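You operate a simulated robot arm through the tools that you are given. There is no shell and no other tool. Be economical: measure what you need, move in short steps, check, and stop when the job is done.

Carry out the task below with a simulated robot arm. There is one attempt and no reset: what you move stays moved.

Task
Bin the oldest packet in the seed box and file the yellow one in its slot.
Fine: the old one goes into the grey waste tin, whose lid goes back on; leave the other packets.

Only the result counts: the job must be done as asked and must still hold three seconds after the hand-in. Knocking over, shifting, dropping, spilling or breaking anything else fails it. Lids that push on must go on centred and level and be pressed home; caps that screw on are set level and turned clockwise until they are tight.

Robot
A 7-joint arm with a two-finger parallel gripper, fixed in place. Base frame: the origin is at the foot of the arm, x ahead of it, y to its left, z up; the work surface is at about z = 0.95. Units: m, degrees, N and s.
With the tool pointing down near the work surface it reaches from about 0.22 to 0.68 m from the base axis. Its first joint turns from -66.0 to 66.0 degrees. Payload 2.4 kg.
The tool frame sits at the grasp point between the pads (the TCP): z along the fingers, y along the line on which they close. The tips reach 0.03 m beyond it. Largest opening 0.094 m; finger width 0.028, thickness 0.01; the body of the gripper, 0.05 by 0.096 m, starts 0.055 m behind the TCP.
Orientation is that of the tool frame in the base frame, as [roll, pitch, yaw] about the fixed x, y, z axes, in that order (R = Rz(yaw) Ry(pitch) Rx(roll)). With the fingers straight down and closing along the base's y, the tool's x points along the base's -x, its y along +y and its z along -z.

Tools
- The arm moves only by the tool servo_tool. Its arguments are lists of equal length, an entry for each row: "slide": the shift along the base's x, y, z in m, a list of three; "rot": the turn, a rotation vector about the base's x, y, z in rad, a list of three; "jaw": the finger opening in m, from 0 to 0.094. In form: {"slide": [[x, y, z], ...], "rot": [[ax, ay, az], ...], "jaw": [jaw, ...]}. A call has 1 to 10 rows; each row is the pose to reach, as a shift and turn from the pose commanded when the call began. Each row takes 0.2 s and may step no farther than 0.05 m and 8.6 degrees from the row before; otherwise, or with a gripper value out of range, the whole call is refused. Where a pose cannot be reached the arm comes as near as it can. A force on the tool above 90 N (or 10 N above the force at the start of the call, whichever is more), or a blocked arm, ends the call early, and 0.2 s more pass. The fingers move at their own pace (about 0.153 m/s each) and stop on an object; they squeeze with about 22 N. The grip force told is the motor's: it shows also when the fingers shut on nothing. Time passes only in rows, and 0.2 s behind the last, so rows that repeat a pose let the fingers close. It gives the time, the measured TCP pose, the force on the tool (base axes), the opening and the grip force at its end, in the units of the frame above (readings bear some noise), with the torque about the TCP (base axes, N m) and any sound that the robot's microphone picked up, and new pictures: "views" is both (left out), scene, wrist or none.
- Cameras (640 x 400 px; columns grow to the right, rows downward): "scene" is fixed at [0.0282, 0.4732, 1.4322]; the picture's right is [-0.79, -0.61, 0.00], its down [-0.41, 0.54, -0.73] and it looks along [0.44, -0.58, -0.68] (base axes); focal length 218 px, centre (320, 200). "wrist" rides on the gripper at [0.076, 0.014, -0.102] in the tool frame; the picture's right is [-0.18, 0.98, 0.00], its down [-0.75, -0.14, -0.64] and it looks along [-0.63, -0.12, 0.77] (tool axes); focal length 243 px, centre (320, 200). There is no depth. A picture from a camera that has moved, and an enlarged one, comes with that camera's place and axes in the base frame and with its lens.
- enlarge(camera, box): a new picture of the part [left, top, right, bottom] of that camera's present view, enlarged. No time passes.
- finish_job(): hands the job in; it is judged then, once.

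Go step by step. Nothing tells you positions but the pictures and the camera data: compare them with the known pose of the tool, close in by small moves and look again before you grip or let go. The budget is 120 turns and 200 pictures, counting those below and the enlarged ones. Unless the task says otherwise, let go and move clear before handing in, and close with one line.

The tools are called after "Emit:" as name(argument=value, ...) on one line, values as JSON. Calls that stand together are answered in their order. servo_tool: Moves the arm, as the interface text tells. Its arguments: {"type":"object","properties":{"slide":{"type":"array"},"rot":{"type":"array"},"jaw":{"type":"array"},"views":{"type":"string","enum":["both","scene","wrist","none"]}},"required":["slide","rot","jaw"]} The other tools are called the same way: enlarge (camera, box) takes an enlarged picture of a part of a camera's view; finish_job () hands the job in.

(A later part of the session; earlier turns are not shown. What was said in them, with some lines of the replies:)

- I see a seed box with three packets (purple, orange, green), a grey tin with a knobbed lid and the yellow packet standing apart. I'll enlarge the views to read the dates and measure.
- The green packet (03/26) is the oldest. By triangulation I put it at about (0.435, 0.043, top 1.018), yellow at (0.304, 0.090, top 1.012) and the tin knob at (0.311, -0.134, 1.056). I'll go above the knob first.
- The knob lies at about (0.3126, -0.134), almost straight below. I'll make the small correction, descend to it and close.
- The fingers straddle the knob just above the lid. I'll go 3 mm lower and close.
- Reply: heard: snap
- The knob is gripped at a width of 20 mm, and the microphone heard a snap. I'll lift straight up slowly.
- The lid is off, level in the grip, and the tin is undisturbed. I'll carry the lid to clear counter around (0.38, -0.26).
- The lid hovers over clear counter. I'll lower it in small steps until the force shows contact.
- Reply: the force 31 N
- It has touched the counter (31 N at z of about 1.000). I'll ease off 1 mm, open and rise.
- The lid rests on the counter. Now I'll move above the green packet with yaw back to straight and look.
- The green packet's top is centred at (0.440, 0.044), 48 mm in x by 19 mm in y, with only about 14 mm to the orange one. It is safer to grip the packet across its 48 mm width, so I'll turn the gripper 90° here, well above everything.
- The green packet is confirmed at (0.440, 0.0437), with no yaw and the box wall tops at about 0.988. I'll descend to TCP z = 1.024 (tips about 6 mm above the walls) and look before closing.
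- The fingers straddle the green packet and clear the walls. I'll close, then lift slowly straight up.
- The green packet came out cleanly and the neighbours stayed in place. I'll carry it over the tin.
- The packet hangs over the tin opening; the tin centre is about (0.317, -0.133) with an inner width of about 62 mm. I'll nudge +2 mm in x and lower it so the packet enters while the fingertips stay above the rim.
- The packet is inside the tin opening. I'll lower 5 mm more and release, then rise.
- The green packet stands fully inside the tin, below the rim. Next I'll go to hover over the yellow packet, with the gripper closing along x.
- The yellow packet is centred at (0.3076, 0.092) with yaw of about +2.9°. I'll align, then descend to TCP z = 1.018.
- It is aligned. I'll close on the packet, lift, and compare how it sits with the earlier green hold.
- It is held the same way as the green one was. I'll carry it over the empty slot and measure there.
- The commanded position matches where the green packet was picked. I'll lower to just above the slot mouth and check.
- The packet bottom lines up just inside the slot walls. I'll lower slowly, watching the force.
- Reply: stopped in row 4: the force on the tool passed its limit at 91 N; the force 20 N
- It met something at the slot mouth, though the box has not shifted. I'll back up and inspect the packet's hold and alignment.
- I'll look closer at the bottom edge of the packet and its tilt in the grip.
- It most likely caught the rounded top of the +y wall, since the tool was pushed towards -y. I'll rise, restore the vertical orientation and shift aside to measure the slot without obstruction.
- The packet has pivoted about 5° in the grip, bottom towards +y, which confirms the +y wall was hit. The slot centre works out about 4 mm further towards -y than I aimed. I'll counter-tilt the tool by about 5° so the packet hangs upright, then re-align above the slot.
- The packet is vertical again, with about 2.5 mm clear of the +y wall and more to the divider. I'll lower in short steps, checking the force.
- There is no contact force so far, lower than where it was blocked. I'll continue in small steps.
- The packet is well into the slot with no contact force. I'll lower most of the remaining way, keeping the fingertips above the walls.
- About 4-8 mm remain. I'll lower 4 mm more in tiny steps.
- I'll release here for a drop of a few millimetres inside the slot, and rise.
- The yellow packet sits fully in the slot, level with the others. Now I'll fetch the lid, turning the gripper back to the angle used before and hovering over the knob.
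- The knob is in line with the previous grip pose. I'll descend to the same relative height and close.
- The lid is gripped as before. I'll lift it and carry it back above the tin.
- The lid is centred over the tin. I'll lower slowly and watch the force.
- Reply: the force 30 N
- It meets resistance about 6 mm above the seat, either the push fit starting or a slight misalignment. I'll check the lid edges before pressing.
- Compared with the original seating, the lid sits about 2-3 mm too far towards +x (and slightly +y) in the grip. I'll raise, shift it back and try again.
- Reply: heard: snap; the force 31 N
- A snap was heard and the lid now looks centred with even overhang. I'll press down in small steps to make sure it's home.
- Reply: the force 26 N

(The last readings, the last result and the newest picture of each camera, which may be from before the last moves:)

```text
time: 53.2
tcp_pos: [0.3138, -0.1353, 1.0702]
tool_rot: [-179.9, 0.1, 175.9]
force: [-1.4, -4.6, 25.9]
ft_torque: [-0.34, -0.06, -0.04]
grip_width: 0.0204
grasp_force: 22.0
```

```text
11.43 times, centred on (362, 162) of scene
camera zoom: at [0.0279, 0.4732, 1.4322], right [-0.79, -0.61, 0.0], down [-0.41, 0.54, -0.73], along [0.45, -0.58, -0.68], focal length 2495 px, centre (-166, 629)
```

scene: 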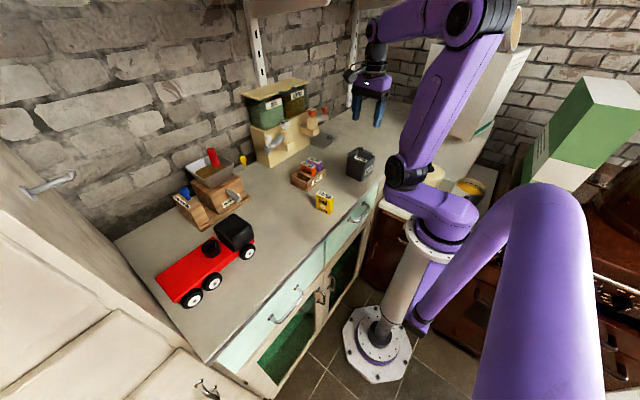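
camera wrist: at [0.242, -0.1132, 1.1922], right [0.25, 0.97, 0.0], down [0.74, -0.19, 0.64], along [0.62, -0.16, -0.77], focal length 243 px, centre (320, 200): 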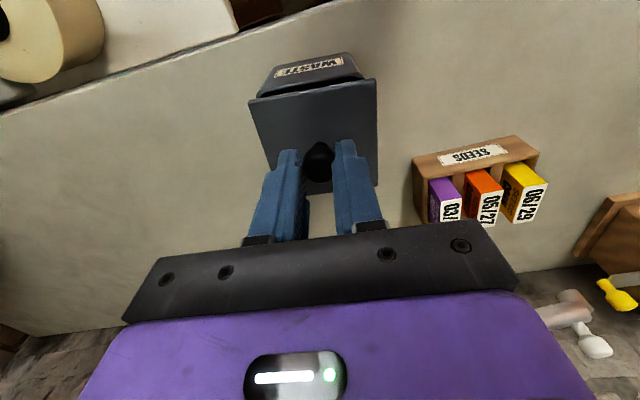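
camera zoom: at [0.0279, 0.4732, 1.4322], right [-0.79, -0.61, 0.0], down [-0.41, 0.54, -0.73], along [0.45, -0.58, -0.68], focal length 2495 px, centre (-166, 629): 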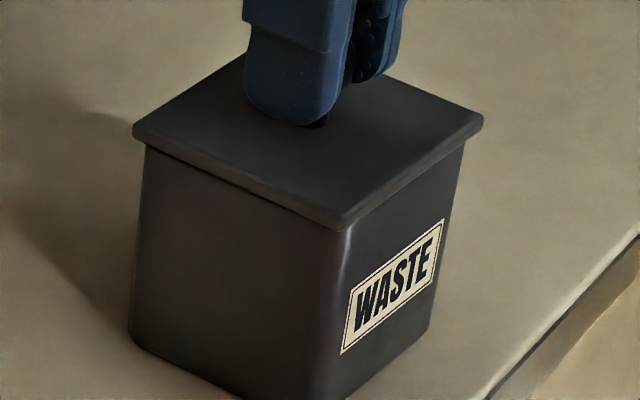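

The fingers are sliding down the knob while the lid stays put, so it appears stopped on the rim. I'll open, rise, look, then press on top of the knob with closed fingers to be sure.

Emit:
servo_tool(slide=[[0, 0, 0.002], [0, 0, 0.002], [0, 0, 0.002], [0, 0, 0.03], [0, 0, 0.06], [0, 0, 0.06]], rot=[[0, 0, 0], [0, 0, 0], [0, 0, 0], [0, 0, 0], [0, 0, 0], [0, 0, 0]], jaw=[0.02, 0.05, 0.05, 0.05, 0.05, 0.05], views="wrist")

Emit:
enlarge(camera="scene", box=[334, 135, 390, 190])

Emit:
enlarge(camera="wrist", box=[240, 40, 400, 180])

```text
time: 54.6
tcp_pos: [0.3143, -0.1336, 1.1314]
tool_rot: [179.9, -0.1, 176.0]
force: [-0.5, 0.2, -1.1]
ft_torque: [-0.03, 0.0, -0.01]
grip_width: 0.0499
grasp_force: 0.0
heard: snap
camera wrist: at [0.2405, -0.1125, 1.2327], right [0.25, 0.97, 0.0], down [0.74, -0.19, 0.64], along [0.62, -0.16, -0.77], focal length 243 px, centre (320, 200)
```

wrist: 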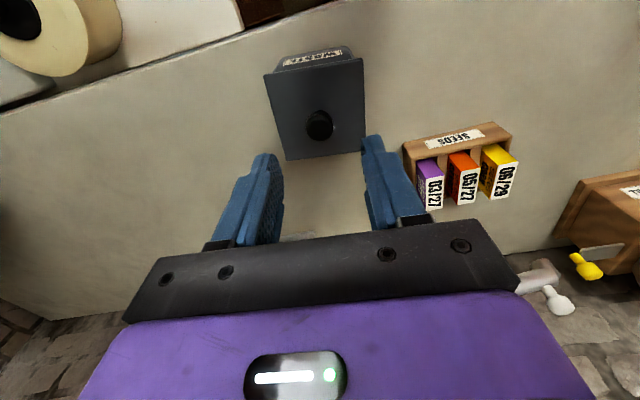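

```text
7.27 times, centred on (362, 162) of scene
camera zoom: at [0.0282, 0.4732, 1.4322], right [-0.79, -0.61, 0.0], down [-0.41, 0.54, -0.73], along [0.44, -0.58, -0.68], focal length 1588 px, centre (14, 473)
```

zoom: 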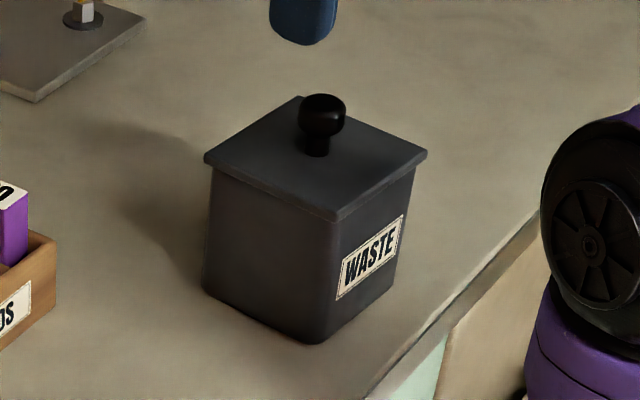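

```text
2.86 times, centred on (320, 110) of wrist
camera zoom: at [0.2405, -0.1125, 1.2327], right [0.25, 0.97, 0.0], down [0.74, -0.19, 0.64], along [0.62, -0.16, -0.77], focal length 693 px, centre (320, 457)
```

zoom: 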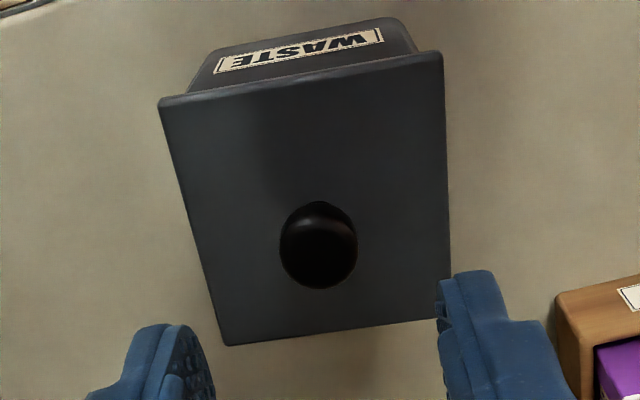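

The lid looks centred and level. There was another snap as the fingers let go, so I'll press on the knob top with closed fingers.

Emit:
servo_tool(slide=[[-0.001, 0.001, 0], [-0.001, 0.001, -0.02], [-0.001, 0.001, -0.036], [-0.001, 0.001, -0.042], [-0.001, 0.001, -0.045], [-0.001, 0.001, -0.047], [-0.001, 0.001, -0.047]], rot=[[0, 0, 0], [0, 0, 0], [0, 0, 0], [0, 0, 0], [0, 0, 0], [0, 0, 0], [0, 0, 0]], jaw=[0, 0, 0, 0, 0, 0, 0], views="wrist")

Emit:
enlarge(camera="scene", box=[334, 135, 390, 190])

```text
time: 56.2
tcp_pos: [0.3135, -0.1337, 1.0864]
tool_rot: [-179.9, 0.4, 175.9]
force: [-14.6, 8.2, 76.7]
ft_torque: [0.24, 0.54, 0.02]
grip_width: 0.0
grasp_force: 21.8
camera wrist: at [0.2383, -0.1126, 1.1875], right [0.25, 0.97, 0.0], down [0.74, -0.19, 0.65], along [0.63, -0.16, -0.76], focal length 243 px, centre (320, 200)
```

wrist: 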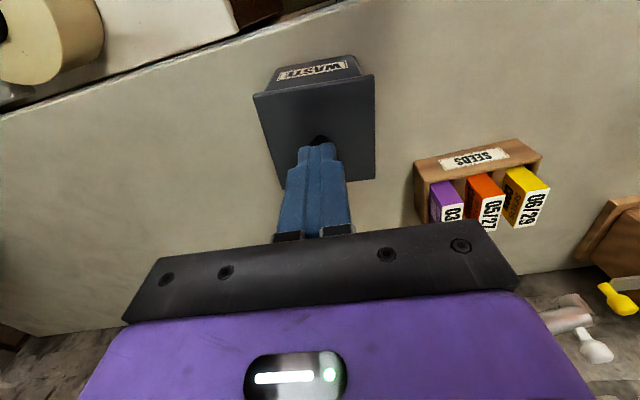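

```text
7.27 times, centred on (362, 162) of scene
camera zoom: at [0.0269, 0.4738, 1.4321], right [-0.79, -0.61, 0.0], down [-0.41, 0.54, -0.73], along [0.45, -0.58, -0.68], focal length 1588 px, centre (14, 473)
```

zoom: 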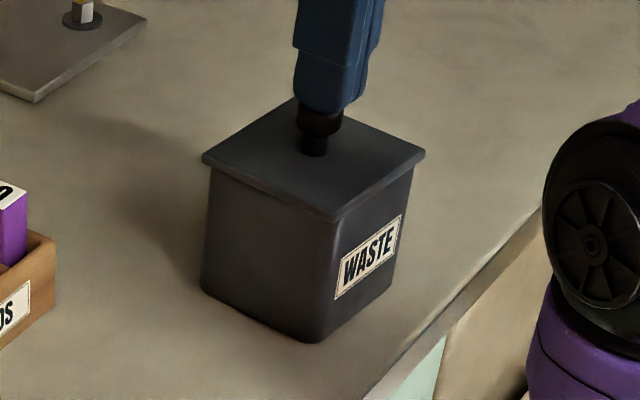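

It took 77 N with no movement or snap, and the knob top is at 1.056, its original height, so the lid is home. I'll rise clear and do a final check.

Emit:
servo_tool(slide=[[0, 0, 0.005], [0, 0, 0.03], [0, 0, 0.07], [0, 0, 0.11], [0, 0, 0.15], [0, 0, 0.15]], rot=[[0, 0, 0], [0, 0, 0], [0, 0, 0], [0, 0, 0], [0, 0, 0], [0, 0, 0]], jaw=[0, 0, 0, 0.03, 0.05, 0.05])

Emit:
enlarge(camera="scene", box=[270, 130, 398, 220])

Emit:
enlarge(camera="scene", box=[345, 145, 380, 180])

```text
time: 57.6
tcp_pos: [0.3132, -0.1359, 1.2325]
tool_rot: [179.9, 0.0, 175.8]
force: [-0.7, 0.2, 0.3]
ft_torque: [0.02, 0.01, 0.01]
grip_width: 0.0499
grasp_force: 0.0
heard: snap
camera wrist: at [0.2395, -0.1149, 1.3341], right [0.25, 0.97, 0.0], down [0.74, -0.19, 0.64], along [0.62, -0.16, -0.77], focal length 243 px, centre (320, 200)
```

scene: 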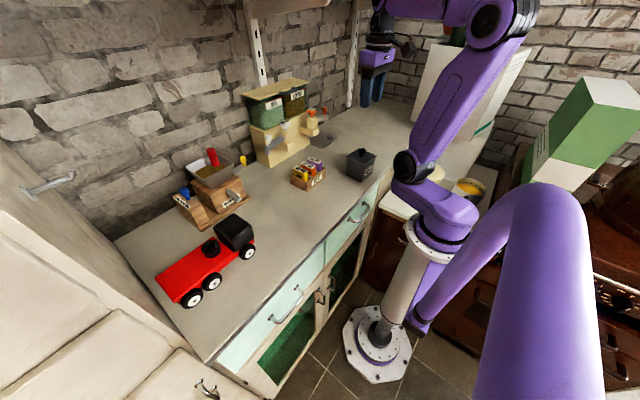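
wrist: 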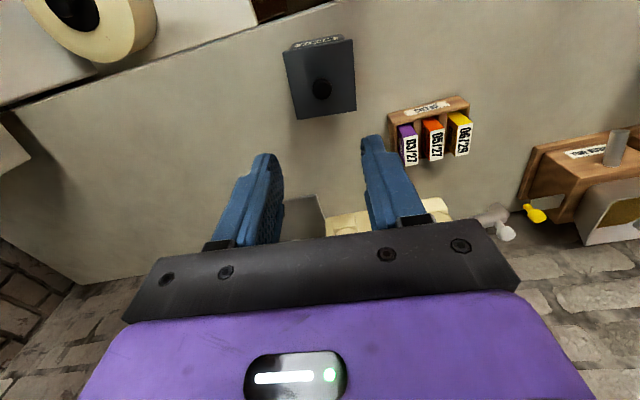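

```text
4.44 times, centred on (334, 175) of scene
camera zoom: at [0.0282, 0.4732, 1.4322], right [-0.79, -0.61, 0.0], down [-0.41, 0.54, -0.73], along [0.44, -0.58, -0.68], focal length 970 px, centre (258, 311)
```

zoom: 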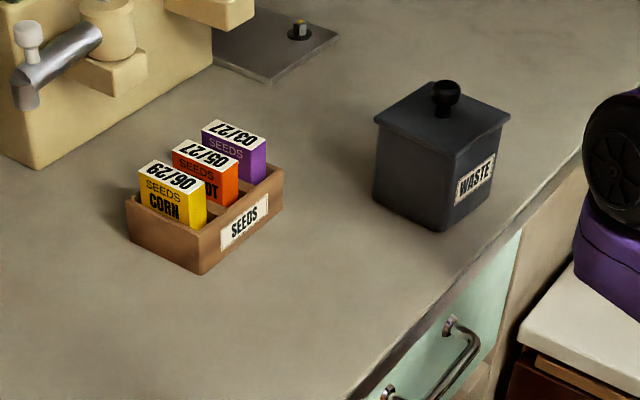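

```text
11.43 times, centred on (362, 162) of scene
camera zoom: at [0.0282, 0.4732, 1.4322], right [-0.79, -0.61, 0.0], down [-0.41, 0.54, -0.73], along [0.44, -0.58, -0.68], focal length 2495 px, centre (-166, 629)
```

zoom: 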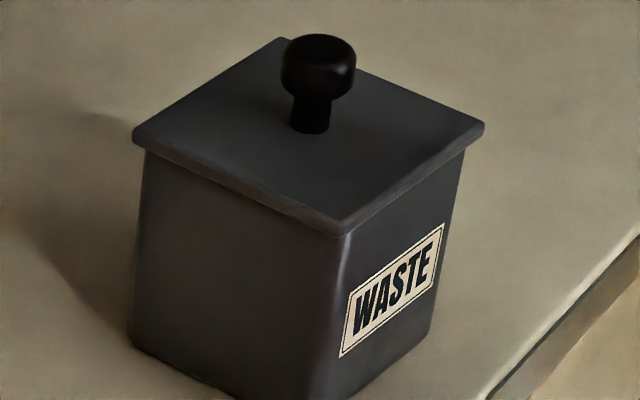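

The lid looks level, centred and on the rim, but I heard a snap as I rose. I'll do one more, gentler press to confirm it hasn't popped up.

Emit:
servo_tool(slide=[[0.0005, 0.002, -0.04], [0.0005, 0.002, -0.08], [0.0005, 0.002, -0.12], [0.0005, 0.002, -0.138], [0.0005, 0.002, -0.143], [0.0005, 0.002, -0.1455], [0.0005, 0.002, -0.1455]], rot=[[0, 0, 0], [0, 0, 0], [0, 0, 0], [0, 0, 0], [0, 0, 0], [0, 0, 0], [0, 0, 0]], jaw=[0.02, 0, 0, 0, 0, 0, 0], views="none")

Emit:
enlarge(camera="scene", box=[345, 145, 380, 180])

```text
time: 59.2
tcp_pos: [0.3139, -0.1323, 1.0869]
tool_rot: [-180.0, 0.1, 175.9]
force: [-3.1, -0.5, 12.2]
ft_torque: [0.03, 0.12, -0.01]
grip_width: 0.0
grasp_force: 21.8
```

```text
11.43 times, centred on (362, 162) of scene
camera zoom: at [0.028, 0.4733, 1.4322], right [-0.79, -0.61, 0.0], down [-0.41, 0.54, -0.73], along [0.44, -0.58, -0.68], focal length 2495 px, centre (-166, 629)
```

zoom: 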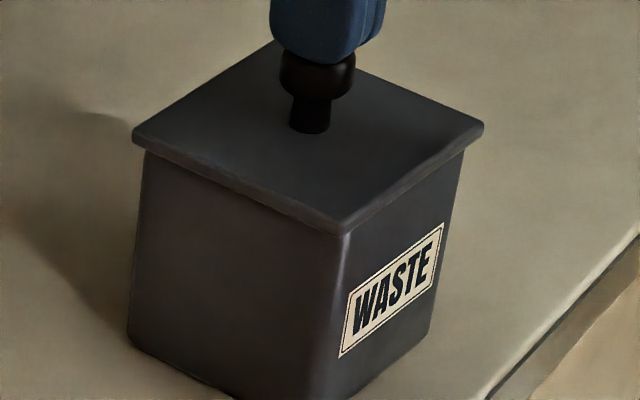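

The lid is at the same height under a light 12 N touch. I'll press moderately once more and then rise.

Emit:
servo_tool(slide=[[0, 0, -0.0005], [0, 0, -0.001], [0, 0, -0.001]], rot=[[0, 0, 0], [0, 0, 0], [0, 0, 0]], jaw=[0, 0, 0], views="none")

Emit:
servo_tool(slide=[[0, 0, 0.001], [0, 0, 0.002], [0, 0, 0.004], [0, 0, 0.006]], rot=[[0, 0, 0], [0, 0, 0], [0, 0, 0], [0, 0, 0]], jaw=[0, 0, 0, 0], views="none")

Emit:
servo_tool(slide=[[0, 0, 0.03], [0, 0, 0.07], [0, 0, 0.11], [0, 0, 0.15], [0, 0, 0.15]], rot=[[0, 0, 0], [0, 0, 0], [0, 0, 0], [0, 0, 0], [0, 0, 0]], jaw=[0, 0, 0, 0, 0], views="wrist")

Emit:
enlarge(camera="scene", box=[270, 130, 398, 220])

Emit:
enlarge(camera="scene", box=[345, 145, 380, 180])

```text
time: 60.0
tcp_pos: [0.3139, -0.1324, 1.0864]
tool_rot: [-179.9, 0.2, 175.9]
force: [0.5, 1.2, 24.6]
ft_torque: [0.03, 0.03, 0.02]
grip_width: 0.0
grasp_force: 22.1
```

```text
time: 61.0
tcp_pos: [0.313, -0.1317, 1.0928]
tool_rot: [179.9, -0.2, 175.8]
force: [0.6, 0.8, -0.2]
ft_torque: [-0.01, -0.01, -0.02]
grip_width: 0.0
grasp_force: 22.5
```

```text
time: 62.2
tcp_pos: [0.3113, -0.1317, 1.2419]
tool_rot: [179.9, 0.1, 175.9]
force: [0.3, 0.2, 0.5]
ft_torque: [0.02, 0.0, -0.01]
grip_width: 0.0
grasp_force: 21.9
camera wrist: at [0.2375, -0.1105, 1.3436], right [0.25, 0.97, 0.0], down [0.74, -0.19, 0.64], along [0.62, -0.16, -0.77], focal length 243 px, centre (320, 200)
```

wrist: 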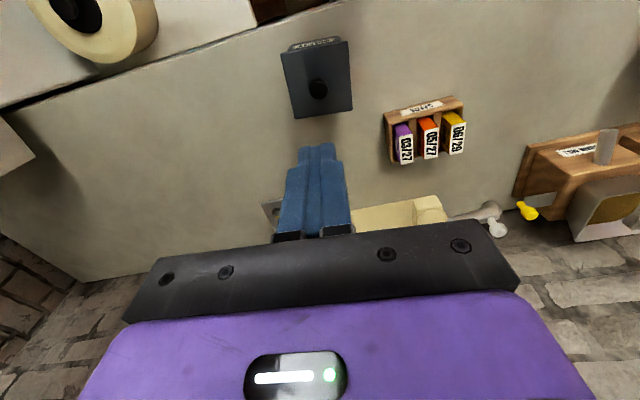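

```text
4.44 times, centred on (334, 175) of scene
camera zoom: at [0.0282, 0.4732, 1.4322], right [-0.79, -0.61, 0.0], down [-0.41, 0.54, -0.73], along [0.44, -0.58, -0.68], focal length 970 px, centre (258, 311)
```

zoom: 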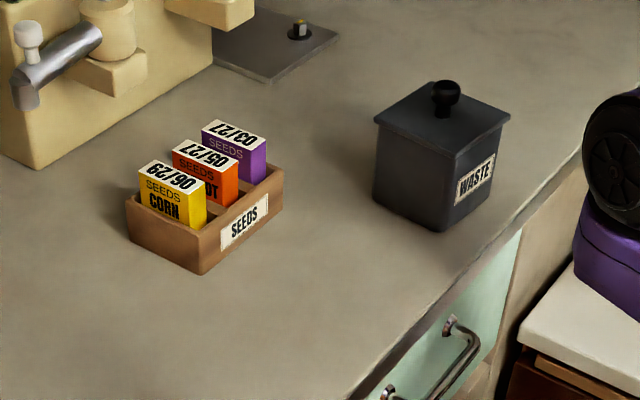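

```text
11.43 times, centred on (362, 162) of scene
camera zoom: at [0.0282, 0.4732, 1.4322], right [-0.79, -0.61, 0.0], down [-0.41, 0.54, -0.73], along [0.44, -0.58, -0.68], focal length 2495 px, centre (-166, 629)
```

zoom: 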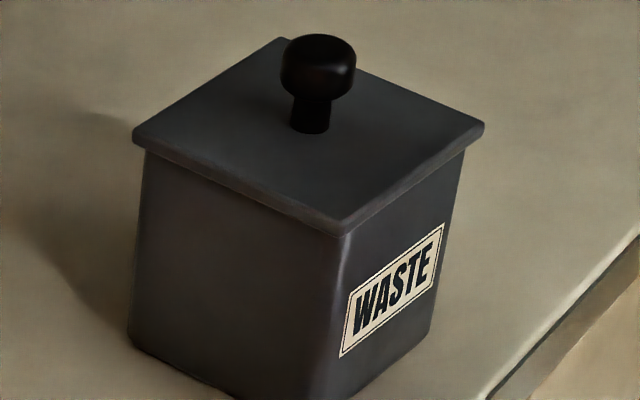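

Everything is in place. As insurance against the lid being only partly seated, I'll do one last firm, slow press, with microphone and force readings.

Emit:
servo_tool(slide=[[0.0015, -0.001, -0.04], [0.0015, -0.001, -0.08], [0.0015, -0.001, -0.12], [0.0015, -0.001, -0.145], [0.0015, -0.001, -0.153], [0.0015, -0.001, -0.1555], [0.0015, -0.001, -0.157], [0.0015, -0.001, -0.1575]], rot=[[0, 0, 0], [0, 0, 0], [0, 0, 0], [0, 0, 0], [0, 0, 0], [0, 0, 0], [0, 0, 0], [0, 0, 0]], jaw=[0, 0, 0, 0, 0, 0, 0, 0], views="none")

Emit:
servo_tool(slide=[[0, 0, 0.001], [0, 0, 0.002], [0, 0, 0.003], [0, 0, 0.005], [0, 0, 0.01]], rot=[[0, 0, 0], [0, 0, 0], [0, 0, 0], [0, 0, 0], [0, 0, 0]], jaw=[0, 0, 0, 0, 0], views="none")

```text
time: 64.0
tcp_pos: [0.3149, -0.1327, 1.0855]
tool_rot: [-180.0, 0.2, 175.9]
force: [-8.7, 5.0, 36.7]
ft_torque: [0.14, 0.36, 0.01]
grip_width: 0.0
grasp_force: 21.9
```

```text
time: 65.2
tcp_pos: [0.3133, -0.1335, 1.0956]
tool_rot: [179.9, 0.0, 175.9]
force: [-0.4, 0.4, 0.4]
ft_torque: [0.0, 0.01, 0.0]
grip_width: 0.0
grasp_force: 22.3
```

There was no further snap or movement under the press, so the lid is home. I'll rise clear and take a last look.

Emit:
servo_tool(slide=[[0, 0, 0.04], [0, 0, 0.08], [0, 0, 0.12], [0, 0, 0.15], [0, 0, 0.15]], rot=[[0, 0, 0], [0, 0, 0], [0, 0, 0], [0, 0, 0], [0, 0, 0]], jaw=[0, 0, 0.03, 0.05, 0.05], views="wrist")

Emit:
enlarge(camera="scene", box=[334, 135, 390, 190])

```text
time: 66.4
tcp_pos: [0.3167, -0.1335, 1.2445]
tool_rot: [179.9, 0.0, 175.9]
force: [0.2, 0.1, 0.0]
ft_torque: [0.0, -0.03, 0.0]
grip_width: 0.05
grasp_force: 0.1
camera wrist: at [0.2414, -0.1127, 1.3467], right [0.25, 0.97, 0.0], down [0.74, -0.2, 0.64], along [0.62, -0.16, -0.77], focal length 243 px, centre (320, 200)
```

wrist: 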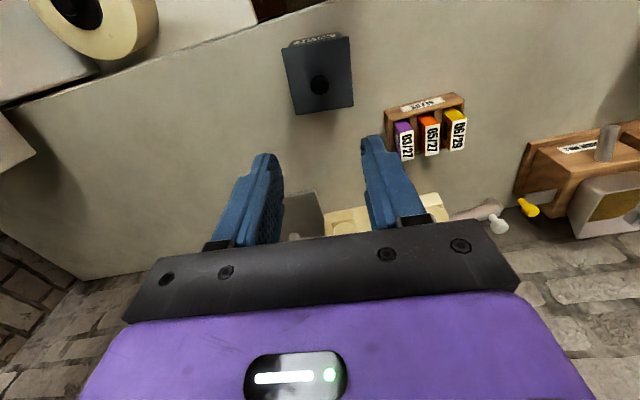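

```text
7.27 times, centred on (362, 162) of scene
camera zoom: at [0.0282, 0.4732, 1.4322], right [-0.79, -0.61, 0.0], down [-0.41, 0.54, -0.73], along [0.44, -0.58, -0.68], focal length 1588 px, centre (14, 473)
```

zoom: 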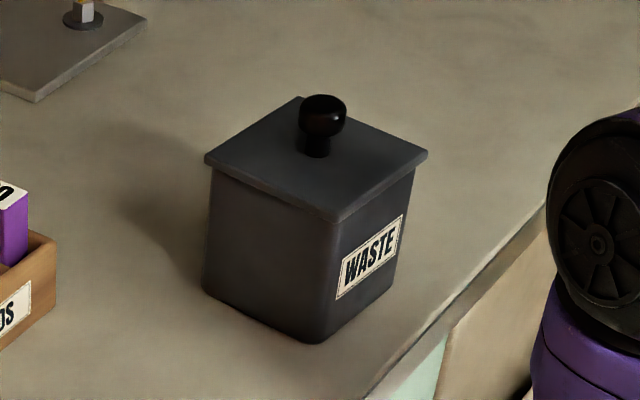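

The lid is level and centred, the yellow packet is in the slot, the other packets are untouched and the arm is clear. I'm handing in.

Emit:
finish_job()

```text
The job is handed in.
```

The oldest packet, the green one dated 03/26, is in the waste tin with the lid back on, and the yellow packet is filed in its slot. The purple and orange packets are still in their slots. On my first try at filing it, the yellow packet caught on the box wall; the second try went in cleanly. The tin slid about 1–2 mm while I pressed the lid.
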